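You operate a simulated robot arm through the tools that you are given. There is no shell and no other tool. Be economical: measure what you need, move in short steps, check, and stop when the job is done.

You are at the controls of a simulated robot arm. One attempt, no reset.

JOB
Pack the wax tin, felt pad and brown block into the wooden box.
Fine: then slide the box back to within about two fingers' width of the yellow level; the glue tin stays out. Set down upright: felt pad.
Where things are to end (x, y in the base frame): wax tin within 40 mm of [130, 660]; brown block within 40 mm of [250, 600]; felt pad within 40 mm of [190, 550]; wooden box within 30 mm of [220, 650].

Only the result counts: the job must be done as asked and must still hold three seconds after the hand-in. Knocking over, shifting, dropping, spilling or breaking anything else fails it.

ROBOT AND FRAMES
A 6-joint arm with a two-finger parallel gripper, fixed in place. Base frame: the origin is at the foot of the arm, x ahead of it, y to its left, z up; the work surface is at about z = 800. Lengths are in mm, angles in rad, forces in N, time in s.
With the tool pointing down near the work surface it reaches from about 360 to 820 mm from the base axis. Its first joint turns from -2.897 to 2.897 rad. Payload 3.91 kg.
Tool frame: the origin (TCP) lies between the finger pads and is the grasp point; the fingertips stand 30 mm ahead of it; z points along the fingers, y is the line along which they close. Largest opening 110 mm; finger width 20, thickness 10; the body of the gripper, 48 by 112 mm, starts 55 mm behind the TCP.
Orientation is told as [roll, pitch, yaw] about the base's x, y, z axes, in that order, counted from this pose: with the fingers straight down and closing along the base's y, the tool's x points along the base's -x, its y along +y and its z along -z.

CONTROLS
- The arm moves only by the tool step_arm. Its argument "increments" is a list of rows, each a list of 7 numbers: the shift along the base's x, y, z in units of 50 mm (1.0 is 50 mm), then the turn, a rotation vector about the base's x, y, z in units of 4 degrees (1.0 is 4 degrees), then the closure, from 0 (fully open) to 1 (shut). In form: [[tx, ty, tz, wx, wy, wz, gripper], ...]. A call has 1 to 10 rows; each row shifts and turns the commanded pose from where the row before left it. A call with a number of a shift or a turn outside -1 to 1 is refused whole. Each row takes 0.2 s and may step no farther than 50 mm and 0.15 rad from the row before; otherwise, or with a gripper value out of range, the whole call is refused. Where a pose cannot be reached the arm comes as near as it can. A force on the tool above 40 N (or 10 N above the force at the start of the call, whichever is more), or a blocked arm, ends the call early, and 0.2 s more pass. The fingers move at their own pace (about 45 mm/s each) and stop on an object; they squeeze with about 20 N. The grip force told is the motor's: it shows also when the fingers shut on nothing. Time passes only in rows, and 0.2 s behind the last, so rows that do not move let the fingers close. It gives the time, the measured TCP pose, the force on the tool (base axes), the opening and the grip force at its end, in the units of the frame above (readings bear some noise), with the torque about the TCP (base axes, N m) and any sound that the robot's microphone picked up, and new pictures: "views" is both (left out), scene, wrist or none.
- Cameras (640 x 400 px; columns grow to the right, rows downward): "scene" is fixed at [399, -649.9, 1385.4]; the picture's right is [1.00, 0.05, 0.00], its down [0.02, -0.40, -0.92] and it looks along [-0.05, 0.92, -0.40] (base axes); focal length 340 px, centre (320, 200). "wrist" rides on the gripper at [77, 7, -114] in the tool frame; the picture's right is [-0.09, 1.00, 0.00], its down [-0.80, -0.07, -0.59] and it looks along [-0.59, -0.05, 0.80] (tool axes); focal length 270 px, centre (320, 200). There is no depth. A picture from a camera that has moved, and an enlarged one, comes with that camera's place and axes in the base frame and with its lens.
- raise_lower(by): slides the trunk up (or, below 0, down) by that many mm; the arm rides with it, the base frame stays. It gives what a move gives, with no picture.
- close_up(camera, box): a new picture of the part [left, top, right, bottom] of that camera's present view, enlarged. It takes no simulated time.
- sign_off(): hands the job in; it is judged then, once.

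Go step by step. Nothing tells you positions but the pictures and the camera data: compare them with the known pose of the tool, close in by small moves and look again before you grip or let go. The budget is 120 turns and 200 pictures, counting those below and the enlarged ones. Unless the task says otherwise, let go and move clear before handing in, and close with one line.

The tools are called as a command line: name --pt "numbers of a row" for each row, then --argument value for the rest, lists and objects as JSON in quotes. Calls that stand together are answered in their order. step_arm: Moves the arm, as the interface text tells. Its arguments: {"type":"object","properties":{"increments":{"type":"array"},"views":{"type":"string","enum":["both","scene","wrist","none"]}},"required":["increments"]} The other tools are called the same way: raise_lower (by) slides the trunk up or down; close_up (camera, box) takes an enlarged picture of a part of a camera's view; sign_off () hands the job in.

At the start:

```text
time: 0.0
eef_pos: [315.0, 429.8, 1123.0]
ee_rot: [-0.001, 0.0, -0.001]
wrist_force: [0.2, 0.5, 0.6]
ft_torque: [0.0, -0.01, 0.0]
opening: 110.0
gripper_force: 0.1
trunk travel left (down, up): [-475.0, 135.0]
```

scene: 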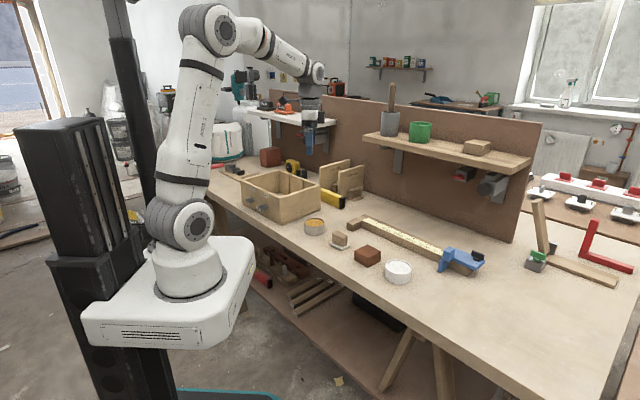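
wrist: 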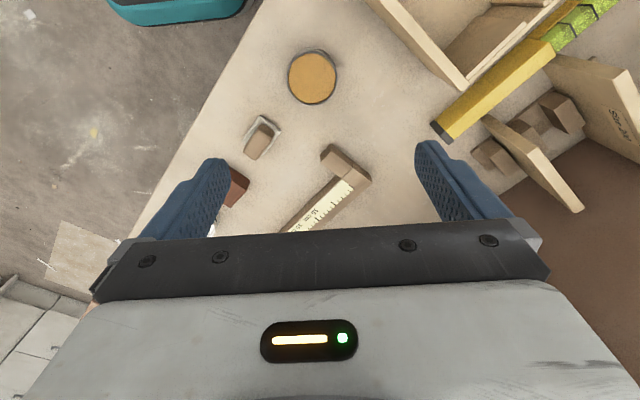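

I see the wooden box at left on the bench, with an orange-topped tin, a small felt pad with a block handle, a brown block and a white tin in front. I'll enlarge the scene to identify each item.

close_up --camera "scene" --box '[210, 140, 430, 290]'

close_up --camera "scene" --box '[290, 200, 430, 290]'

close_up --camera "wrist" --box '[200, 0, 640, 240]'

```text
2.67 times, centred on (320, 215) of scene
camera zoom: at [399.0, -649.9, 1385.4], right [1.0, 0.05, 0.0], down [0.02, -0.4, -0.92], along [-0.05, 0.92, -0.4], focal length 906 px, centre (320, 160)
```

zoom: 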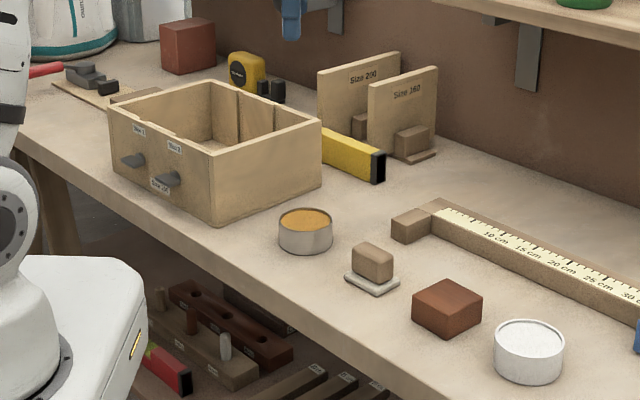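

```text
4.44 times, centred on (360, 245) of scene
camera zoom: at [399.0, -649.9, 1385.4], right [1.0, 0.05, 0.0], down [0.02, -0.4, -0.92], along [-0.05, 0.92, -0.4], focal length 1510 px, centre (142, 0)
```

zoom: 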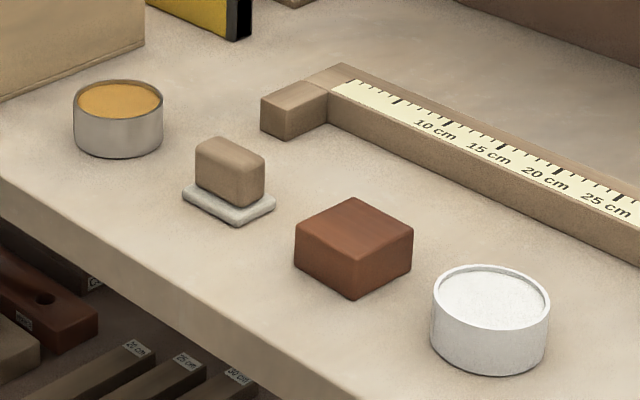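

```text
1.45 times, centred on (420, 120) of wrist
camera zoom: at [236.4, 437.3, 1238.3], right [0.09, 1.0, 0.0], down [0.8, -0.07, 0.59], along [0.59, -0.05, -0.8], focal length 393 px, centre (174, 316)
```

zoom: 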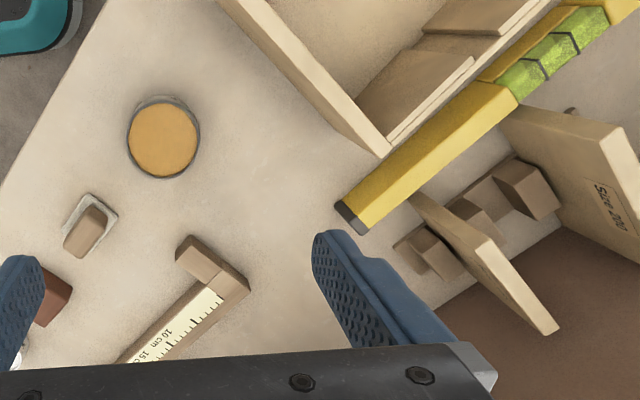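

The orange tin (wax) is near (322, 422), with the felt pad, brown block and white tin (glue) to its right. The box centre is roughly (170, 615) and its long side runs parallel to the level. I'll swing over for a better view of the box.

step_arm --pt "-0.8 0.5 0.3 0 0 0 0" --pt "-0.8 0.5 0.3 0 0 0 0" --pt "-0.8 0.5 0.3 0 0 0 0" --pt "-0.8 0.5 0.3 0 0 0 0" --pt "-0.8 0.5 0.3 0 0 0 0" --pt "-0.8 0.5 0.3 0 0 0 0" --pt "-0.8 0.4 0 0 0 0 0" --pt "0 0 0 0 0 0 0"

```text
time: 1.8
eef_pos: [31.6, 600.5, 1214.9]
ee_rot: [0.0, 0.002, 0.001]
wrist_force: [0.0, -0.1, -0.1]
ft_torque: [0.03, -0.01, -0.03]
opening: 110.1
gripper_force: 0.0
trunk travel left (down, up): [-475.0, 135.0]
camera wrist: at [-44.2, 607.5, 1328.6], right [0.09, 1.0, 0.0], down [0.8, -0.07, 0.59], along [0.59, -0.05, -0.8], focal length 270 px, centre (320, 200)
```

scene: 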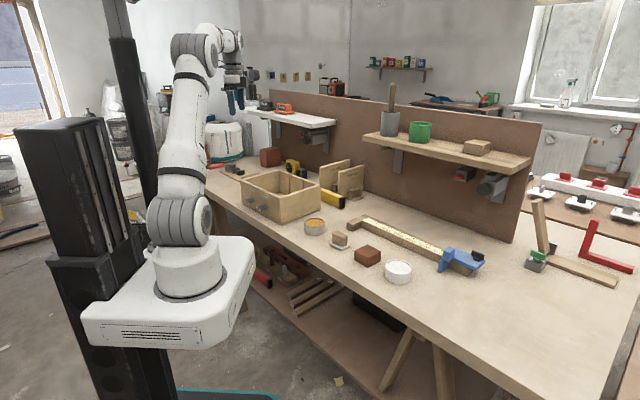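
wrist: 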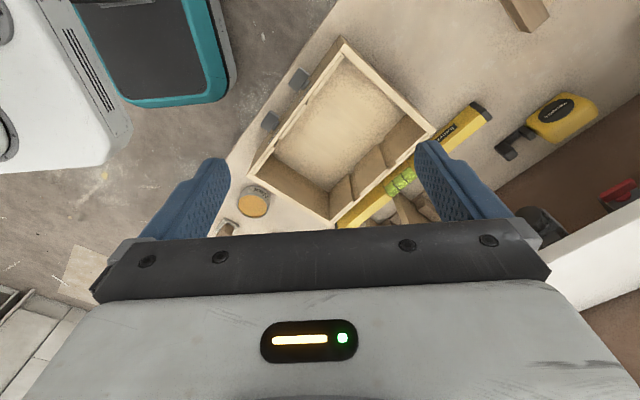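

close_up --camera "wrist" --box '[230, 30, 500, 240]'

close_up --camera "scene" --box '[210, 140, 380, 250]'

```text
1.90 times, centred on (365, 135) of wrist
camera zoom: at [-44.2, 607.5, 1328.6], right [0.09, 1.0, 0.0], down [0.8, -0.07, 0.59], along [0.59, -0.05, -0.8], focal length 515 px, centre (234, 324)
```

zoom: 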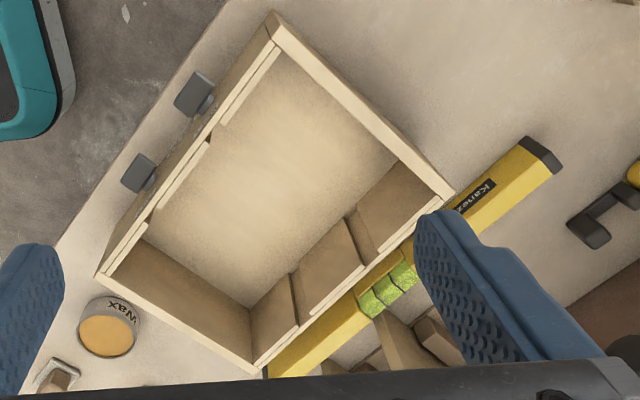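

```text
3.64 times, centred on (295, 195) of scene
camera zoom: at [399.0, -649.9, 1385.4], right [1.0, 0.05, 0.0], down [0.02, -0.4, -0.92], along [-0.05, 0.92, -0.4], focal length 1235 px, centre (411, 218)
```

zoom: 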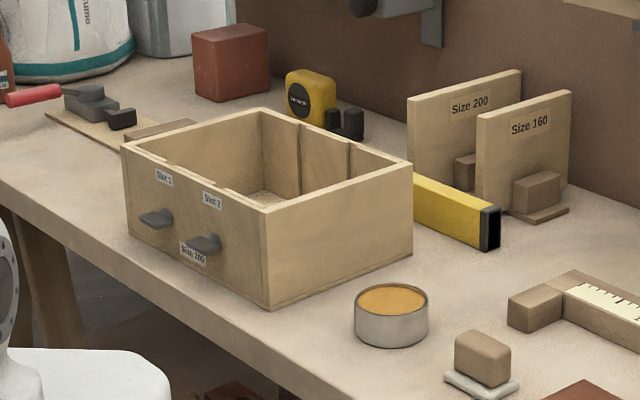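

The left tin is labelled "Wax", so the white one is the glue. I take the box to be centred near (168, 619), about 265 × 204 mm and 108 mm high, turned about 46°. Next I go above the wax tin.

step_arm --pt "0.65 -0.4 -0.5 0 0 0 0" --pt "0.65 -0.4 -0.5 0 0 0 0" --pt "0.65 -0.4 -0.5 0 0 0 0" --pt "0.65 -0.4 -0.5 0 0 0 0" --pt "0.65 -0.4 -0.5 0 0 0 0" --pt "0.65 -0.4 -0.5 0 0 0 0" --pt "0.65 -0.4 -0.5 0 0 0 0" --pt "0.65 -0.4 -0.5 0 0 0 0" --pt "0.62 -0.37 -0.5 0 0 0 0" --pt "0 0 0 0 0 0 0" --views "wrist"

```text
time: 4.0
eef_pos: [326.2, 421.7, 988.1]
ee_rot: [0.001, 0.001, 0.001]
wrist_force: [0.1, 0.4, -0.1]
ft_torque: [0.03, -0.01, 0.01]
opening: 109.7
gripper_force: 0.0
trunk travel left (down, up): [-475.0, 135.0]
camera wrist: at [248.8, 428.2, 1102.5], right [0.09, 1.0, 0.0], down [0.8, -0.07, 0.59], along [0.59, -0.05, -0.8], focal length 270 px, centre (320, 200)
```

wrist: 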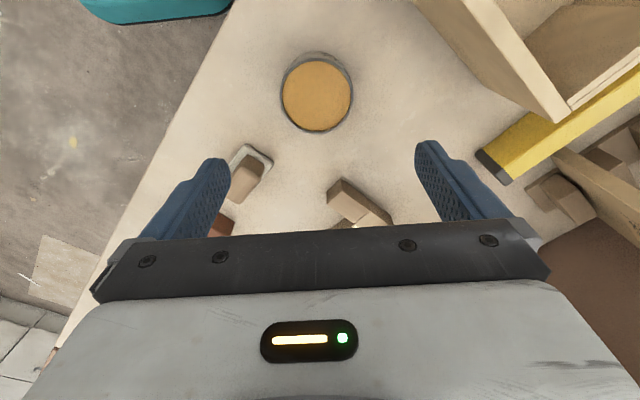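

The wax tin is at about (322, 419), diameter about 67 mm. I'll descend to grip its upper part.

step_arm --pt "-0.08 -0.05 -0.9 0 0 0 0" --pt "0 0 -0.9 0 0 0 0" --pt "0 0 -0.5 0 0 0 0" --pt "0 0 0 0 0 0 0"

```text
time: 5.0
eef_pos: [321.6, 418.8, 873.7]
ee_rot: [0.0, 0.0, 0.0]
wrist_force: [0.3, 0.5, -0.8]
ft_torque: [-0.02, 0.01, 0.0]
opening: 110.1
gripper_force: 0.2
trunk travel left (down, up): [-475.0, 135.0]
camera wrist: at [243.0, 426.3, 987.9], right [0.09, 1.0, 0.0], down [0.8, -0.07, 0.59], along [0.59, -0.05, -0.8], focal length 270 px, centre (320, 200)
```

scene: 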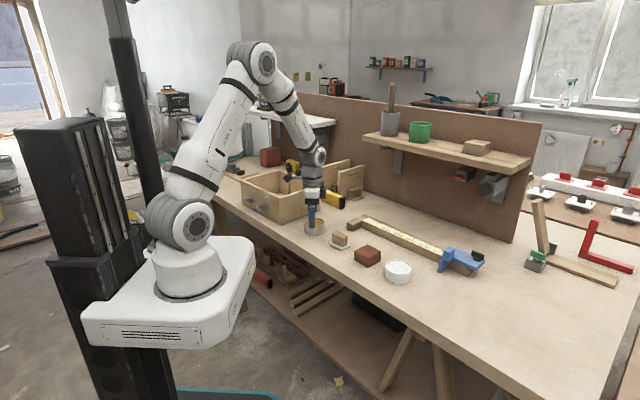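
wrist: 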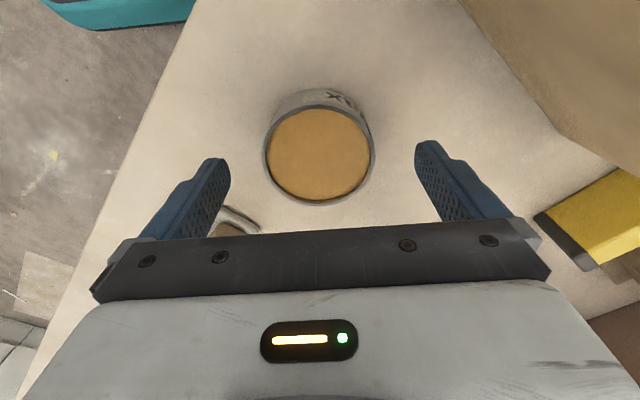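

Centred well. Going down the last 28 mm and closing.

step_arm --pt "-0.05 0.02 -0.56 0 0 0 0" --pt "0 0 0 0 0 0 0.6" --pt "0 0 0 0 0 0 0.6" --pt "0 0 0 0 0 0 0.6" --pt "0 0 0 0 0 0 0.6"

```text
time: 6.2
eef_pos: [318.3, 421.4, 845.8]
ee_rot: [0.001, 0.0, -0.001]
wrist_force: [0.2, 0.4, -0.4]
ft_torque: [-0.04, 0.03, 0.0]
opening: 70.9
gripper_force: 20.6
trunk travel left (down, up): [-475.0, 135.0]
camera wrist: at [240.8, 426.9, 960.1], right [0.09, 1.0, 0.0], down [0.8, -0.07, 0.59], along [0.59, -0.05, -0.8], focal length 270 px, centre (320, 200)
```

scene: 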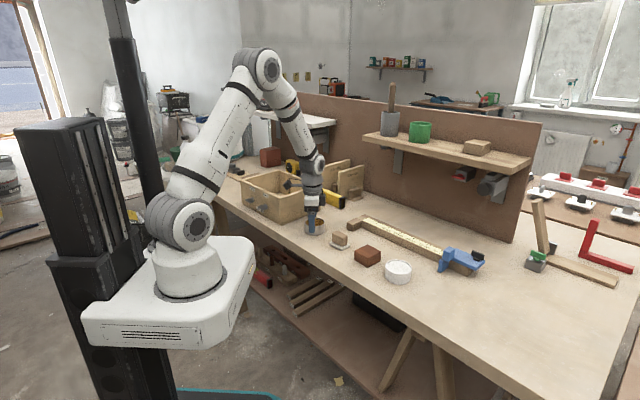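
wrist: 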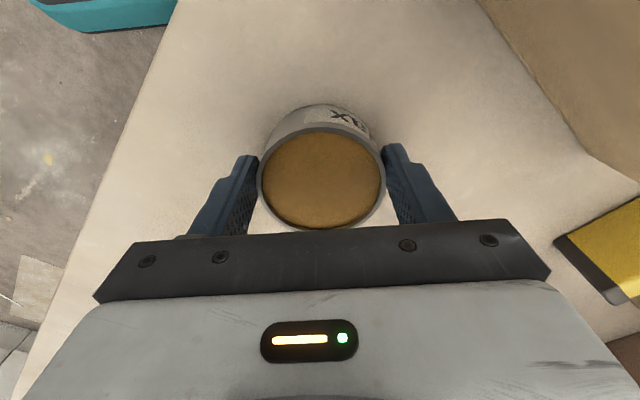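

Gripped at 71 mm. Lifting straight up, then I'll carry it over the box.

step_arm --pt "0 0 0.8 0 0 0 0.6" --pt "0 0 0.8 0 0 0 0.6" --pt "0 0 0.8 0 0 0 0.6" --pt "0 0 0.6 0 0 0 0.6" --pt "0 0 0 0 0 0 0.6" --views "wrist"

step_arm --pt "-0.6 0.62 0 0 0 0 0.6" --pt "-0.6 0.62 0 0 0 0 0.6" --pt "-0.6 0.62 0 0 0 0 0.6" --pt "-0.6 0.62 0 0 0 0 0.6" --pt "-0.6 0.62 0 0 0 0 0.6" --pt "-0.6 0.62 0 0 0 0 0.6" --pt "-0.6 0.62 0 0 0 0 0.6" --pt "-0.1 0.14 0 0 0 0 0.6" --pt "0 0 0 0 0 0 0.6"

```text
time: 7.4
eef_pos: [319.3, 419.3, 995.4]
ee_rot: [0.0, -0.001, 0.0]
wrist_force: [1.1, -0.1, -1.3]
ft_torque: [-0.01, 0.0, -0.01]
opening: 71.1
gripper_force: 20.2
trunk travel left (down, up): [-475.0, 135.0]
camera wrist: at [241.3, 427.4, 1110.3], right [0.09, 1.0, 0.0], down [0.8, -0.07, 0.59], along [0.59, -0.05, -0.8], focal length 270 px, centre (320, 200)
```

wrist: 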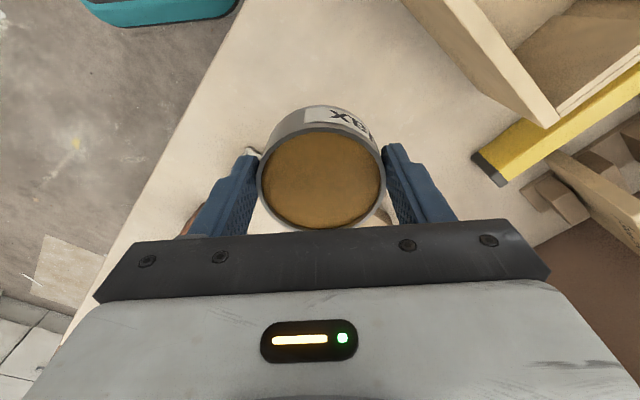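

```text
time: 9.4
eef_pos: [105.6, 643.7, 995.4]
ee_rot: [-0.001, 0.001, 0.0]
wrist_force: [-0.5, 0.1, -3.2]
ft_torque: [-0.01, 0.01, -0.03]
opening: 71.1
gripper_force: 19.9
trunk travel left (down, up): [-475.0, 135.0]
camera wrist: at [26.2, 651.2, 1109.7], right [0.09, 1.0, 0.0], down [0.8, -0.07, 0.59], along [0.59, -0.05, -0.8], focal length 270 px, centre (320, 200)
```

scene: 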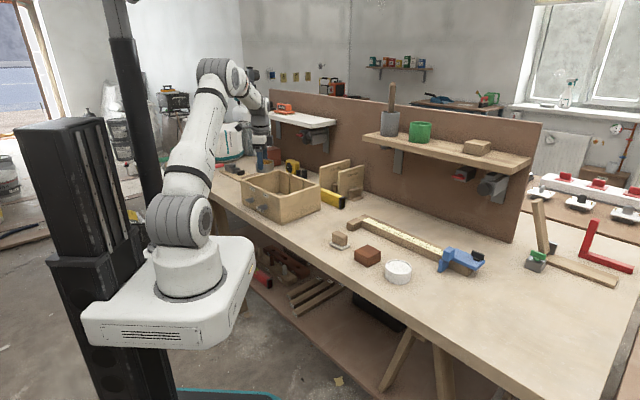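
wrist: 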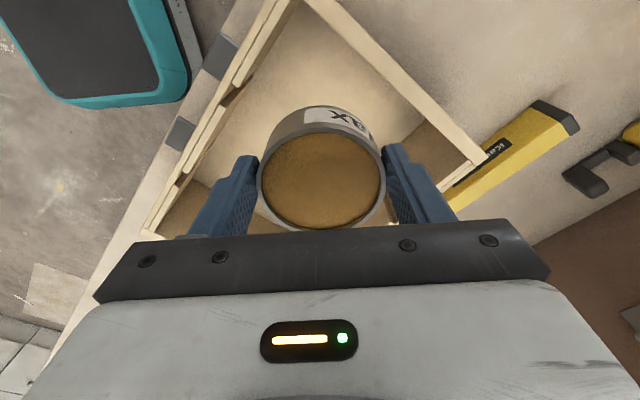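

The tin hangs over the far half of the box, clear of the walls. Lowering toward the box floor.

step_arm --pt "0.08 -0.06 -0.8 0 0 0 0.6" --pt "0 0 -0.8 0 0 0 0.6" --pt "0 0 -0.8 0 0 0 0.6" --pt "0 0 -0.2 0 0 0 0.6" --pt "0 0 0 0 0 0 0.6"

```text
time: 10.6
eef_pos: [107.5, 642.0, 865.6]
ee_rot: [-0.001, 0.0, 0.0]
wrist_force: [0.1, -0.1, -2.4]
ft_torque: [-0.01, 0.0, 0.0]
opening: 71.2
gripper_force: 19.6
trunk travel left (down, up): [-475.0, 135.0]
camera wrist: at [30.2, 648.2, 980.6], right [0.09, 1.0, 0.0], down [0.8, -0.07, 0.59], along [0.59, -0.05, -0.8], focal length 270 px, centre (320, 200)
```

scene: 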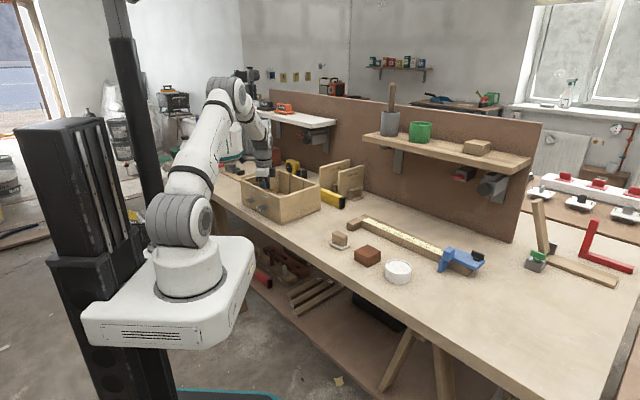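
wrist: 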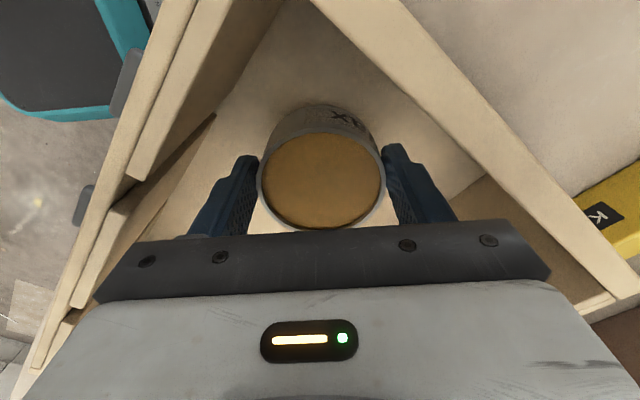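

Clear all round. Easing down in small steps until the tin touches.

step_arm --pt "0 0 -0.06 0 0 0 0.6" --pt "0 0 -0.06 0 0 0 0.6" --pt "0 0 -0.04 0 0 0 0.6" --pt "0 0 -0.04 0 0 0 0.6" --pt "0 0 0 0 0 0 0.6" --views "none"

```text
time: 11.8
eef_pos: [107.0, 641.2, 855.0]
ee_rot: [0.0, 0.0, 0.0]
wrist_force: [-1.0, 0.0, -1.5]
ft_torque: [-0.02, 0.01, -0.01]
opening: 71.2
gripper_force: 20.2
trunk travel left (down, up): [-475.0, 135.0]
```

step_arm --pt "0 0 -0.03 0 0 0 0.6" --pt "0 0 -0.03 0 0 0 0.6" --pt "0 0 0 0 0 0 0.6" --views "none"

```text
time: 12.6
eef_pos: [108.7, 641.8, 852.1]
ee_rot: [-0.001, 0.0, 0.001]
wrist_force: [0.4, -0.4, -1.6]
ft_torque: [0.0, 0.01, -0.02]
opening: 71.3
gripper_force: 20.1
trunk travel left (down, up): [-475.0, 135.0]
```

step_arm --pt "0 0 -0.03 0 0 0 0.6" --pt "0 0 -0.03 0 0 0 0.6" --pt "0 0 0 0 0 0 0.6" --views "wrist"

```text
time: 13.4
eef_pos: [107.4, 640.6, 850.9]
ee_rot: [0.002, 0.001, -0.002]
wrist_force: [1.6, -1.2, 13.3]
ft_torque: [-0.28, -0.08, 0.01]
opening: 70.9
gripper_force: 19.5
trunk travel left (down, up): [-475.0, 135.0]
camera wrist: at [29.9, 647.9, 966.1], right [0.09, 1.0, 0.0], down [0.8, -0.07, 0.59], along [0.59, -0.05, -0.8], focal length 270 px, centre (320, 200)
```

wrist: 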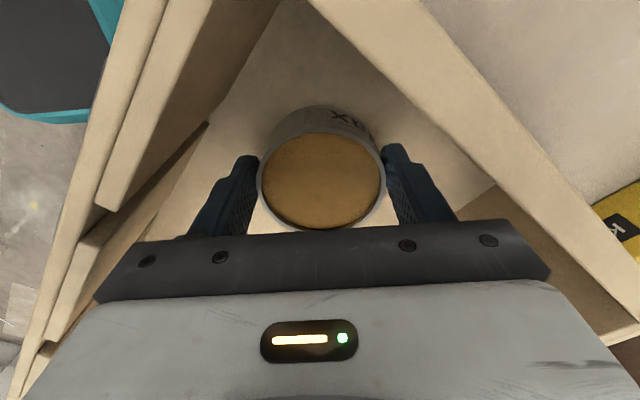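

It has touched (13 N) with the floor about 5 mm above the bench. Opening partway and lifting out.

step_arm --pt "0 0 0.01 0 0 0 0.2" --pt "0 0 0 0 0 0 0.2" --pt "0 0 0 0 0 0 0.2" --views "wrist"

```text
time: 14.2
eef_pos: [108.4, 642.2, 849.5]
ee_rot: [0.0, -0.001, 0.0]
wrist_force: [0.7, 0.1, -0.4]
ft_torque: [-0.01, 0.0, 0.0]
opening: 87.9
gripper_force: 0.1
trunk travel left (down, up): [-475.0, 135.0]
camera wrist: at [29.9, 648.4, 964.8], right [0.09, 1.0, 0.0], down [0.8, -0.07, 0.59], along [0.59, -0.05, -0.8], focal length 270 px, centre (320, 200)
```

wrist: 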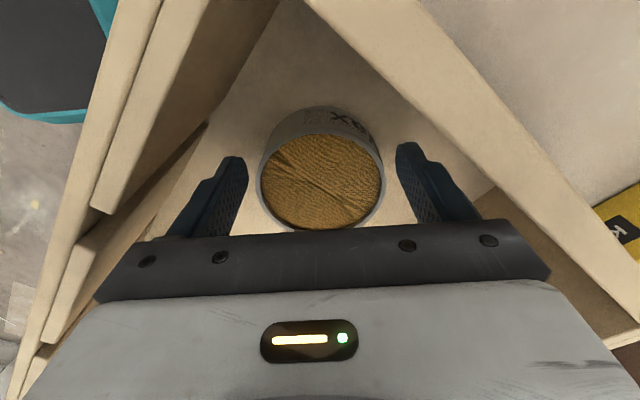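

Released and standing in the box. Lifting out and heading to the felt pad.

step_arm --pt "0 0 0.8 0 0 0 0.2" --pt "0 0 0.8 0 0 0 0.2" --pt "0 0 0.8 0 0 0 0.2" --pt "0 0 0.8 0 0 0 0.2" --pt "0 0 0 0 0 0 0.2" --views "wrist"

step_arm --pt "0.62 -0.7 0 0 0 0 0.2" --pt "0.62 -0.7 0 0 0 0 0.2" --pt "0.62 -0.7 0 0 0 0 0.2" --pt "0.62 -0.7 0 0 0 0 0.2" --pt "0.62 -0.7 0 0 0 0 0.2" --pt "0.62 -0.7 0 0 0 0 0.2" --pt "0.62 -0.7 0 0 0 0 0.2" --pt "0.62 -0.7 0 0 0 0 0.2" --pt "0.62 -0.7 0 0 0 0 0.2" --pt "0 0 0 0 0 0 0.2"

```text
time: 15.4
eef_pos: [107.4, 641.1, 1010.4]
ee_rot: [-0.001, -0.001, 0.001]
wrist_force: [0.0, 0.2, -0.3]
ft_torque: [-0.03, 0.04, -0.01]
opening: 88.0
gripper_force: 0.0
trunk travel left (down, up): [-475.0, 135.0]
camera wrist: at [29.7, 648.5, 1125.1], right [0.09, 1.0, 0.0], down [0.8, -0.07, 0.59], along [0.59, -0.05, -0.8], focal length 270 px, centre (320, 200)
```

wrist: 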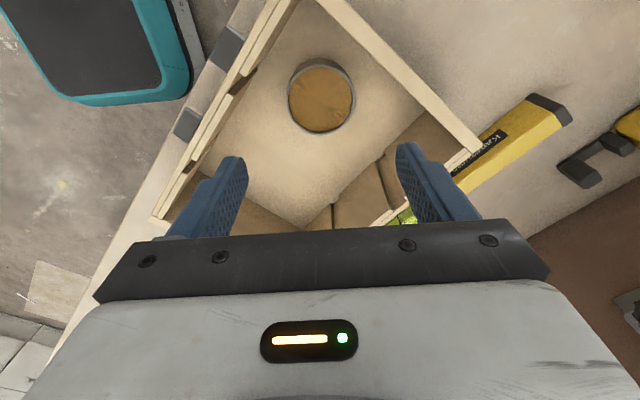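

```text
time: 17.6
eef_pos: [386.6, 324.5, 1010.2]
ee_rot: [0.003, 0.0, 0.001]
wrist_force: [0.9, -0.3, 0.9]
ft_torque: [-0.02, 0.04, 0.0]
opening: 87.9
gripper_force: 0.0
trunk travel left (down, up): [-475.0, 135.0]
camera wrist: at [308.7, 332.5, 1125.0], right [0.09, 1.0, 0.0], down [0.8, -0.07, 0.59], along [0.59, -0.05, -0.8], focal length 270 px, centre (320, 200)
```

scene: 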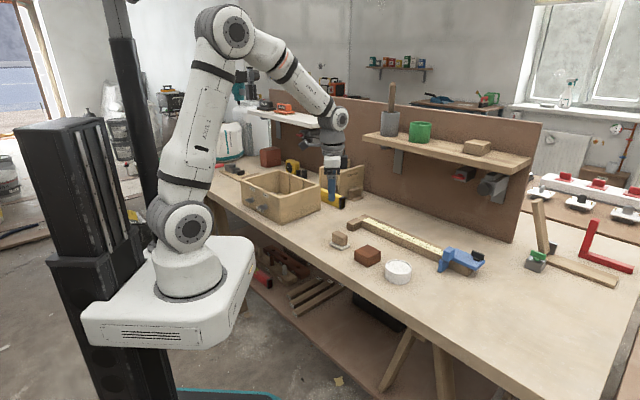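
wrist: 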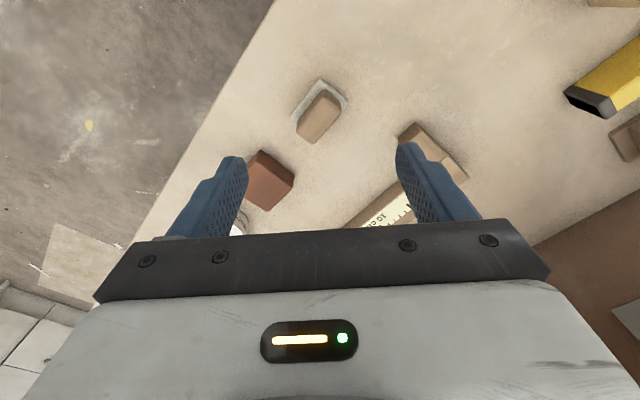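

close_up --camera "wrist" --box '[230, 60, 390, 220]'

```text
2.50 times, centred on (310, 140) of wrist
camera zoom: at [308.7, 332.5, 1125.0], right [0.09, 1.0, 0.0], down [0.8, -0.07, 0.59], along [0.59, -0.05, -0.8], focal length 676 px, centre (345, 350)
```

zoom: 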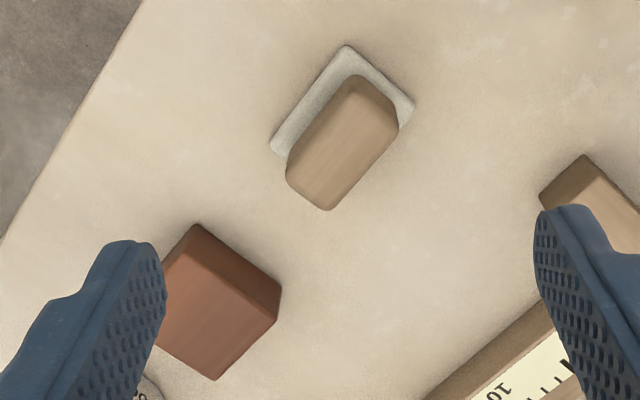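

The felt pad is centred near (413, 322), turned 45°, with the handle top at about z 834. I'll turn the gripper +45° so it closes along the handle's length and come down above it.

step_arm --pt "0.05 0 -0.1 0 0 1 0.2" --pt "0.05 0 -0.1 0 0 1 0.2" --pt "0.05 0 -0.1 0 0 1 0.2" --pt "0.05 0 -0.1 0 0 1 0.2" --pt "0.05 0 -0.1 0 0 1 0.2" --pt "0.05 0 -0.1 0 0 1 0.2" --pt "0.05 0 -0.1 0 0 1 0.2" --pt "0.05 -0.02 -0.1 0 0 1 0.2" --pt "0.05 -0.02 -0.1 0 0 1 0.2" --pt "0.05 -0.02 -0.1 0 0 1 0.2" --views "none"

step_arm --pt "0.02 0 -0.4 0 0 1 0.2" --pt "0.02 0 -0.3 0 0 0.25 0.2" --pt "0 0 0 0 0 0 0.2"

```text
time: 19.8
eef_pos: [413.3, 323.1, 960.1]
ee_rot: [0.0, 0.001, 0.697]
wrist_force: [-0.1, 1.0, -0.1]
ft_torque: [0.05, -0.03, 0.04]
opening: 87.9
gripper_force: 0.1
trunk travel left (down, up): [-475.0, 135.0]
```

```text
time: 20.6
eef_pos: [415.0, 322.4, 924.8]
ee_rot: [0.001, 0.001, 0.785]
wrist_force: [0.2, -0.1, 0.4]
ft_torque: [-0.02, 0.01, -0.01]
opening: 87.9
gripper_force: 0.1
trunk travel left (down, up): [-475.0, 135.0]
camera wrist: at [354.0, 273.4, 1040.0], right [-0.64, 0.77, 0.0], down [0.62, 0.52, 0.59], along [0.46, 0.38, -0.8], focal length 270 px, centre (320, 200)
```

scene: 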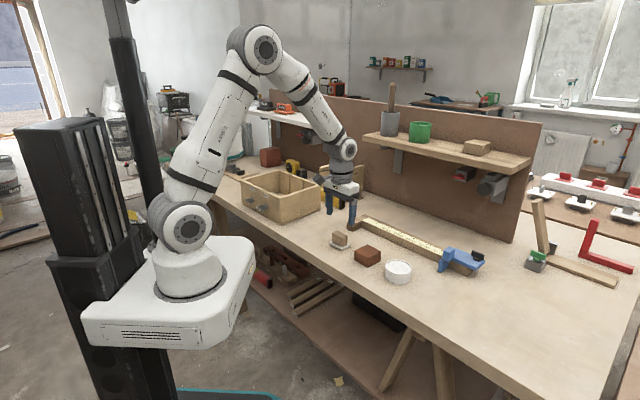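
wrist: 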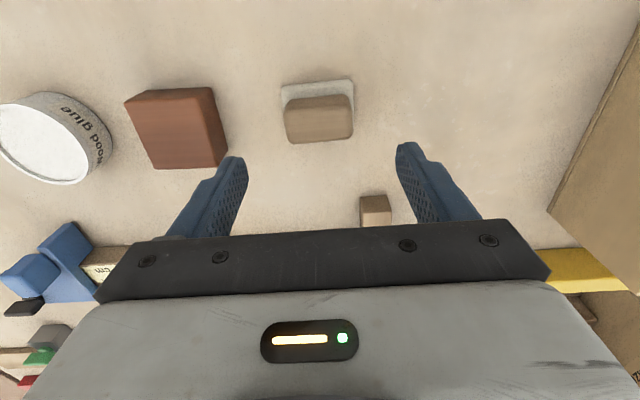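

The pad lies exactly between the fingers and in line. Descending to z 844 and closing on the handle.

step_arm --pt "0 -0.02 -0.8 0 0 0 0.2" --pt "0 0 -0.6 0 0 0 0.2" --pt "0 0 -0.2 0 0 0 0.2" --pt "0 0 0 0 0 0 0.2" --views "wrist"

step_arm --pt "0 0 0 0 0 0 0.8" --pt "0 0 0 0 0 0 0.8" --pt "0 0 0 0 0 0 0.8" --pt "0 0 0 0 0 0 0.8" --pt "0 0 0 0 0 0 0.8"

```text
time: 21.6
eef_pos: [413.2, 322.0, 844.3]
ee_rot: [0.0, 0.0, 0.785]
wrist_force: [-0.5, -0.6, 0.4]
ft_torque: [0.01, 0.02, 0.02]
opening: 88.0
gripper_force: 0.0
trunk travel left (down, up): [-475.0, 135.0]
camera wrist: at [353.3, 272.5, 959.4], right [-0.64, 0.77, 0.0], down [0.62, 0.52, 0.59], along [0.46, 0.38, -0.8], focal length 270 px, centre (320, 200)
```

wrist: 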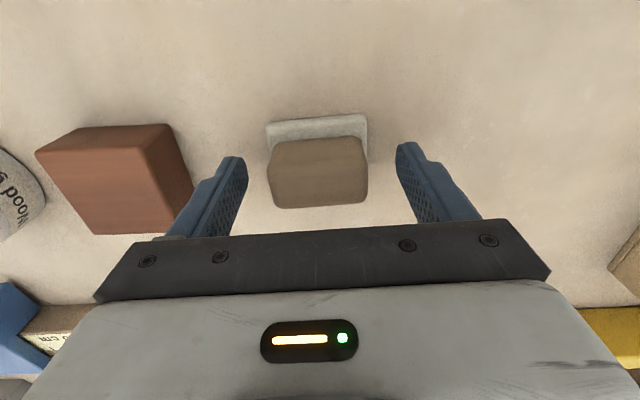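

```text
time: 22.8
eef_pos: [413.6, 321.7, 845.9]
ee_rot: [0.001, 0.0, 0.784]
wrist_force: [-0.6, 0.4, 0.3]
ft_torque: [0.02, -0.05, 0.01]
opening: 51.6
gripper_force: 20.6
trunk travel left (down, up): [-475.0, 135.0]
camera wrist: at [353.4, 272.5, 959.7], right [-0.64, 0.77, 0.0], down [0.62, 0.52, 0.59], along [0.46, 0.38, -0.8], focal length 270 px, centre (320, 200)
```

scene: 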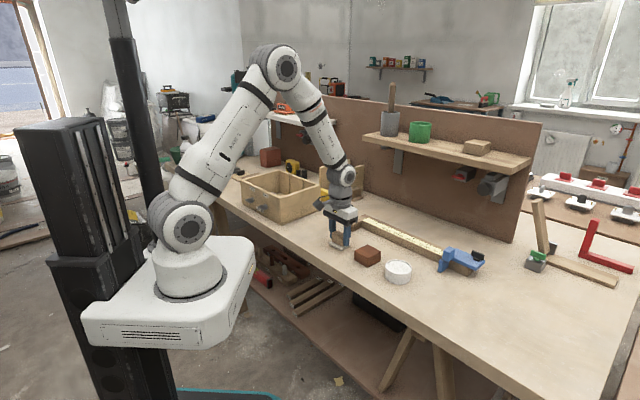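
wrist: 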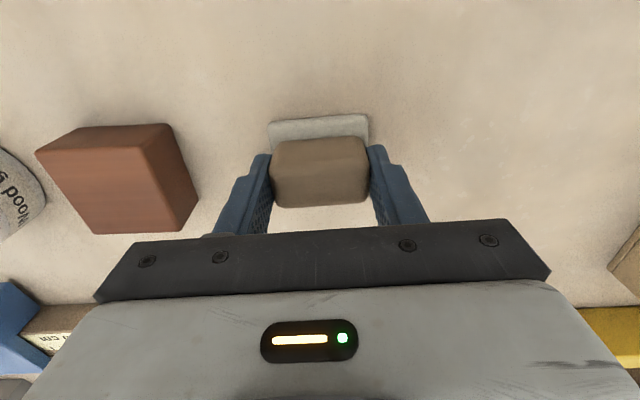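

Handle gripped (51.6 mm wide). Lifting and carrying it to over the near half of the box, around (171, 543).

step_arm --pt "0 0 0.8 0 0 0 0.8" --pt "0 0 0.8 0 0 0 0.8" --pt "0 0 0.8 0 0 0 0.8" --pt "0 0 0.7 0 0 0 0.8" --pt "0 0 0 0 0 0 0.8" --views "wrist"

step_arm --pt "-0.54 0.49 0 0 0 0 0.8" --pt "-0.54 0.49 0 0 0 0 0.8" --pt "-0.54 0.49 0 0 0 0 0.8" --pt "-0.54 0.49 0 0 0 0 0.8" --pt "-0.54 0.49 0 0 0 0 0.8" --pt "-0.54 0.49 0 0 0 0 0.8" --pt "-0.54 0.49 0 0 0 0 0.8" --pt "-0.54 0.49 0 0 0 0 0.8" --pt "-0.54 0.49 0 0 0 0 0.8" --pt "0 0 0 0 0 0 0.8"

```text
time: 24.0
eef_pos: [414.8, 323.5, 1000.1]
ee_rot: [0.0, 0.001, 0.785]
wrist_force: [0.2, 0.5, -0.3]
ft_torque: [0.0, 0.01, 0.02]
opening: 51.7
gripper_force: 19.5
trunk travel left (down, up): [-475.0, 135.0]
camera wrist: at [354.1, 272.8, 1114.6], right [-0.64, 0.77, 0.0], down [0.62, 0.52, 0.59], along [0.46, 0.38, -0.8], focal length 270 px, centre (320, 200)
```

wrist: 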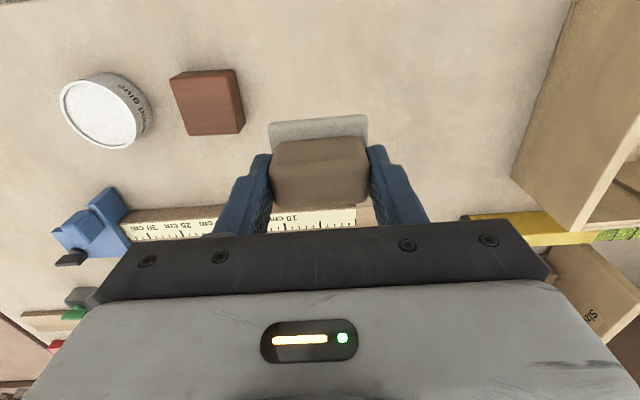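

```text
time: 26.2
eef_pos: [170.1, 543.5, 999.6]
ee_rot: [0.0, 0.0, 0.786]
wrist_force: [0.0, -0.5, -1.7]
ft_torque: [0.02, 0.03, 0.03]
opening: 51.2
gripper_force: 20.2
trunk travel left (down, up): [-475.0, 135.0]
camera wrist: at [109.8, 494.0, 1114.6], right [-0.64, 0.77, 0.0], down [0.62, 0.52, 0.59], along [0.46, 0.38, -0.8], focal length 270 px, centre (320, 200)
```

scene: 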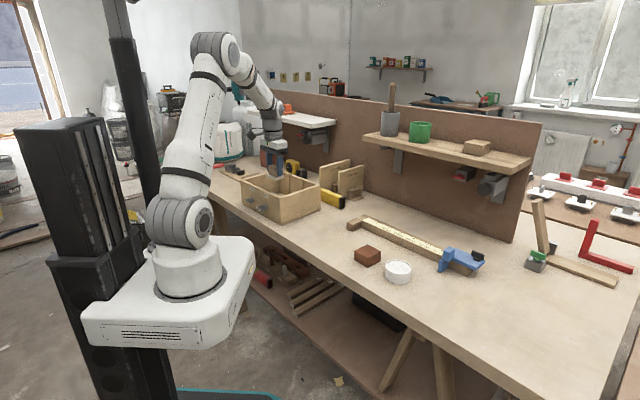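
wrist: 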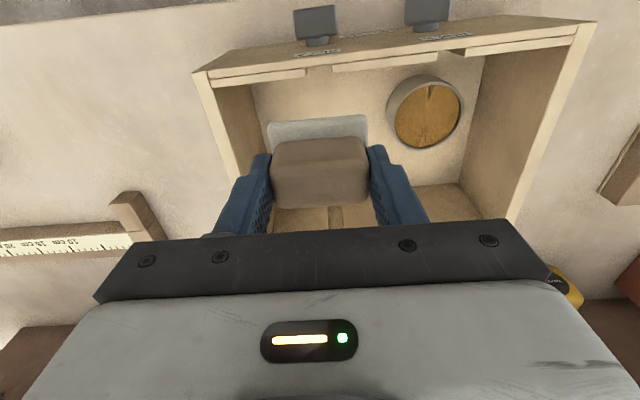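

Clear of the rails and end wall. Lowering, with slow steps near the floor.

step_arm --pt "0 0 -0.8 0 0 0 0.8" --pt "0 0 -0.8 0 0 0 0.8" --pt "0 0 -0.8 0 0 0 0.8" --pt "0 0 -0.35 0 0 0 0.8" --pt "0 0 0 0 0 0 0.8" --views "wrist"

step_arm --pt "0 0 -0.06 0 0 0 0.8" --pt "0 0 -0.04 0 0 0 0.8" --pt "0 0 -0.04 0 0 0 0.8" --pt "0 0 0 0 0 0 0.8" --views "none"

```text
time: 27.4
eef_pos: [172.3, 542.6, 862.9]
ee_rot: [0.001, -0.001, 0.785]
wrist_force: [-0.2, -0.1, -0.4]
ft_torque: [-0.03, 0.0, -0.03]
opening: 51.7
gripper_force: 19.4
trunk travel left (down, up): [-475.0, 135.0]
camera wrist: at [110.7, 493.3, 977.4], right [-0.64, 0.77, 0.0], down [0.62, 0.52, 0.59], along [0.46, 0.38, -0.8], focal length 270 px, centre (320, 200)
```

wrist: 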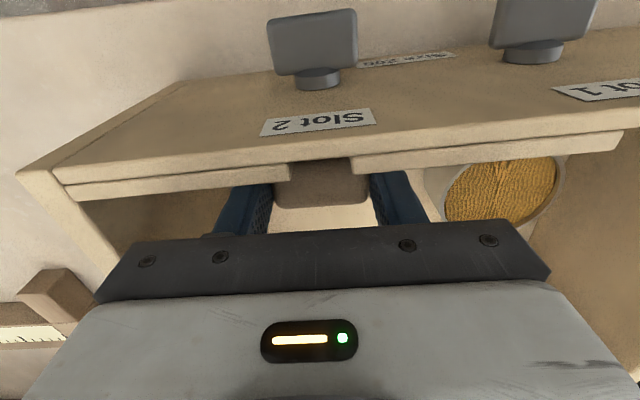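

```text
time: 28.4
eef_pos: [171.2, 542.9, 856.4]
ee_rot: [-0.001, 0.001, 0.785]
wrist_force: [0.7, 0.5, -0.2]
ft_torque: [0.0, 0.0, 0.01]
opening: 51.3
gripper_force: 19.8
trunk travel left (down, up): [-475.0, 135.0]
```

step_arm --pt "0 0 -0.04 0 0 0 0.8" --pt "0 0 -0.04 0 0 0 0.8" --pt "0 0 -0.03 0 0 0 0.8" --pt "0 0 0 0 0 0 0.8" --views "none"

```text
time: 29.4
eef_pos: [171.2, 543.2, 851.4]
ee_rot: [0.001, -0.003, 0.785]
wrist_force: [-1.0, 0.2, 6.1]
ft_torque: [-0.08, 0.0, 0.01]
opening: 51.4
gripper_force: 19.6
trunk travel left (down, up): [-475.0, 135.0]
```

The pad is touching the floor at the expected height. Opening to about 75 mm and lifting out.

step_arm --pt "0 0 0 0 0 0 0.35" --pt "0 0 0 0 0 0 0.35" --pt "0 0 0 0 0 0 0.35" --views "wrist"

step_arm --pt "0 0 0.4 0 0 0 0.35" --pt "0 0 0.8 0 0 0 0.35" --pt "0 0 0.8 0 0 0 0.35" --pt "0 0 0.8 0 0 0 0.35" --pt "0 0 0.4 0 0 0 0.35" --pt "0 0 0 0 0 0 0.35"

```text
time: 30.2
eef_pos: [171.1, 544.1, 849.4]
ee_rot: [0.001, 0.0, 0.786]
wrist_force: [0.0, -0.8, 0.3]
ft_torque: [0.0, 0.02, -0.01]
opening: 71.8
gripper_force: 0.1
trunk travel left (down, up): [-475.0, 135.0]
camera wrist: at [110.8, 493.7, 964.9], right [-0.64, 0.77, 0.0], down [0.62, 0.52, 0.59], along [0.46, 0.38, -0.8], focal length 270 px, centre (320, 200)
```

wrist: 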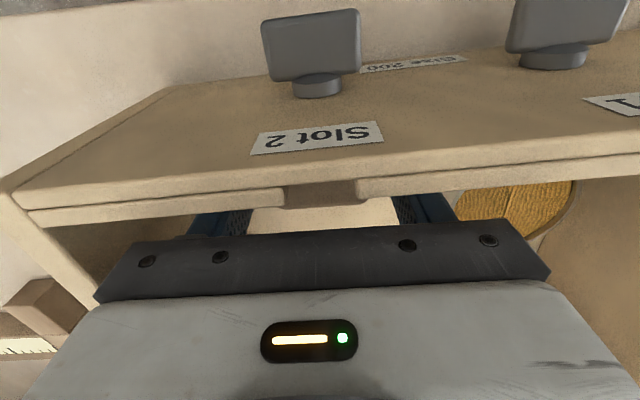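

```text
time: 31.6
eef_pos: [170.1, 543.1, 1010.8]
ee_rot: [-0.001, -0.002, 0.785]
wrist_force: [-0.3, 0.1, 0.1]
ft_torque: [0.02, 0.01, 0.0]
opening: 71.5
gripper_force: 0.2
trunk travel left (down, up): [-475.0, 135.0]
camera wrist: at [109.9, 493.5, 1124.9], right [-0.64, 0.77, 0.0], down [0.62, 0.52, 0.59], along [0.46, 0.38, -0.8], focal length 270 px, centre (320, 200)
```

scene: 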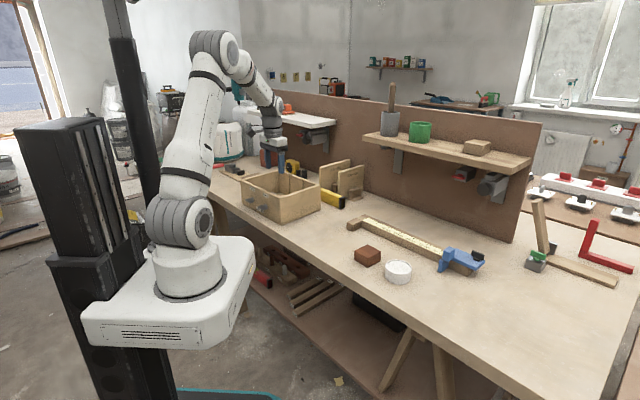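
wrist: 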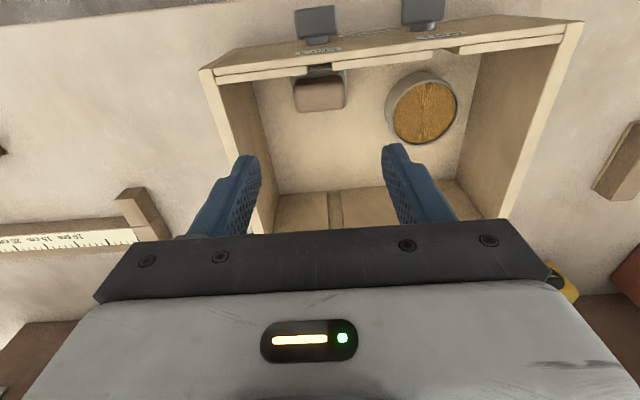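

The felt pad is standing upright in the box. The brown block is near (498, 238) with the glue tin close on one side, so I'll turn to -45° to close on its other pair of faces while travelling there.

step_arm --pt "0.65 -0.6 0 0 0 -1 0.2" --pt "0.65 -0.6 0 0 0 -1 0.2" --pt "0.65 -0.6 0 0 0 -1 0.1" --pt "0.65 -0.6 0 0 0 -1 0" --pt "0.65 -0.6 0 0 0 -1 0" --pt "0.65 -0.6 0 0 0 -1 0" --pt "0.65 -0.6 0 0 0 -1 0" --pt "0.65 -0.6 0 0 0 -1 0" --pt "0.65 -0.6 0 0 0 -1 0" --pt "0.65 -0.6 0 0 0 -1 0" --views "none"

step_arm --pt "0 0 0 0 0 -1 0" --pt "0 0 0 0 0 -1 0" --pt "0 0 0 0 0 -1 0" --pt "0 0 0 0 0 -1 0" --pt "0 0 0 0 0 -1 0" --pt "0 0 0 0 0 -1 0" --pt "0 0 -0.3 0 0 -1 0" --pt "0 0 -0.3 0 0 -1 0" --pt "0 0 -0.3 0 0 -1 0" --pt "0 0 -0.3 0 0 -1 0" --views "none"

step_arm --pt "0 0 0 0 0 -1 0" --pt "0 0 0 0 0 -1 0" --pt "0 0 0 0 0 -0.5 0" --pt "0 0 0 0 0 0 0"

```text
time: 33.8
eef_pos: [496.6, 242.2, 1009.7]
ee_rot: [0.0, 0.001, 0.085]
wrist_force: [0.3, -0.1, 0.4]
ft_torque: [-0.02, 0.0, -0.02]
opening: 109.9
gripper_force: 0.0
trunk travel left (down, up): [-475.0, 135.0]
```

```text
time: 36.0
eef_pos: [496.3, 242.3, 949.9]
ee_rot: [0.0, -0.001, -0.612]
wrist_force: [0.0, 0.2, 0.0]
ft_torque: [0.01, -0.04, -0.04]
opening: 110.3
gripper_force: 0.0
trunk travel left (down, up): [-475.0, 135.0]
```

```text
time: 37.0
eef_pos: [496.1, 242.5, 949.6]
ee_rot: [0.0, 0.001, -0.787]
wrist_force: [0.6, 0.1, -0.9]
ft_torque: [-0.03, 0.0, 0.01]
opening: 109.9
gripper_force: 0.0
trunk travel left (down, up): [-475.0, 135.0]
camera wrist: at [445.2, 302.1, 1064.8], right [0.77, 0.64, 0.0], down [0.52, -0.62, 0.59], along [0.38, -0.46, -0.8], focal length 270 px, centre (320, 200)
```

scene: 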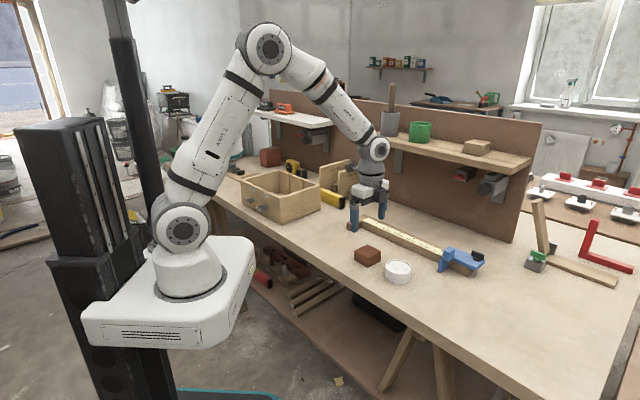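
wrist: 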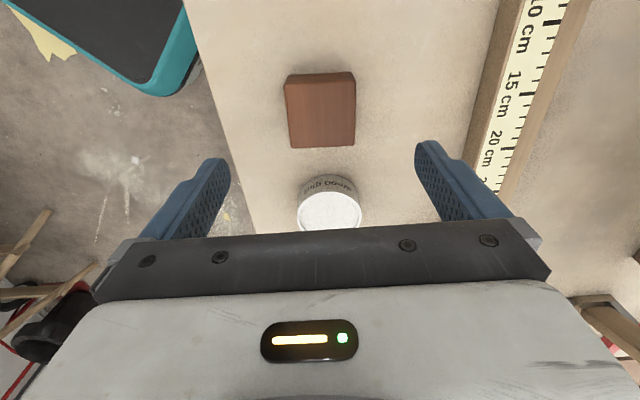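

The block is centred between the fingers, with the glue tin well clear of them. Descending to z 843 and gripping.

step_arm --pt "0 -0.04 -0.8 0 0 0 0" --pt "0 0 -0.8 0 0 0 0" --pt "0 0 -0.5 0 0 0 0" --pt "0 0 0 0 0 0 0" --views "wrist"

step_arm --pt "0 0 0 0 0 0 0.75" --pt "0 0 0 0 0 0 0.75" --pt "0 0 0 0 0 0 0.75" --pt "0 0 0 0 0 0 0.75" --pt "0 0 0 0 0 0 0.75"

```text
time: 38.0
eef_pos: [495.1, 241.5, 843.3]
ee_rot: [0.0, 0.001, -0.786]
wrist_force: [-0.2, 0.4, -0.5]
ft_torque: [-0.02, 0.0, -0.02]
opening: 110.1
gripper_force: 0.0
trunk travel left (down, up): [-475.0, 135.0]
camera wrist: at [444.9, 300.2, 958.6], right [0.77, 0.64, 0.0], down [0.52, -0.62, 0.59], along [0.38, -0.46, -0.8], focal length 270 px, centre (320, 200)
```

wrist: 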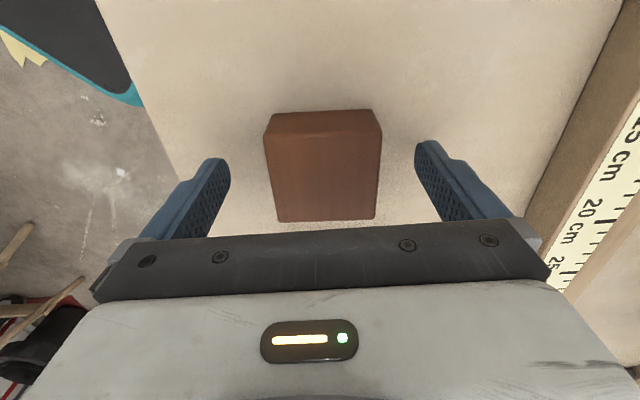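

```text
time: 39.2
eef_pos: [495.0, 240.4, 845.5]
ee_rot: [0.0, 0.0, -0.786]
wrist_force: [0.2, -0.3, 0.4]
ft_torque: [-0.03, -0.03, -0.03]
opening: 59.3
gripper_force: 20.2
trunk travel left (down, up): [-475.0, 135.0]
camera wrist: at [444.9, 300.1, 959.0], right [0.77, 0.64, 0.0], down [0.52, -0.62, 0.59], along [0.38, -0.46, -0.8], focal length 270 px, centre (320, 200)
```

scene: 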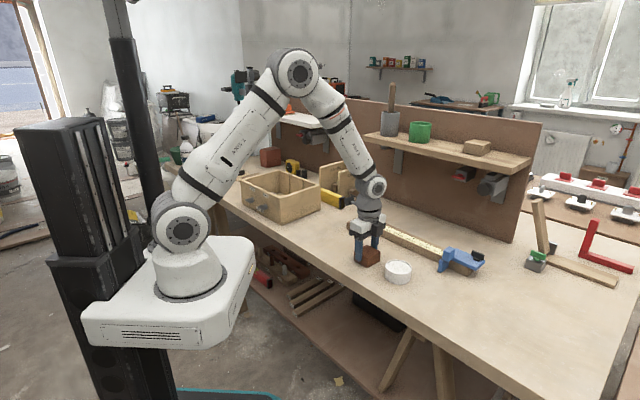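
wrist: 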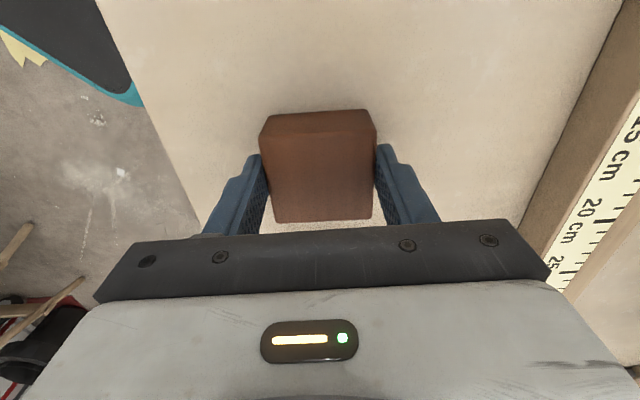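

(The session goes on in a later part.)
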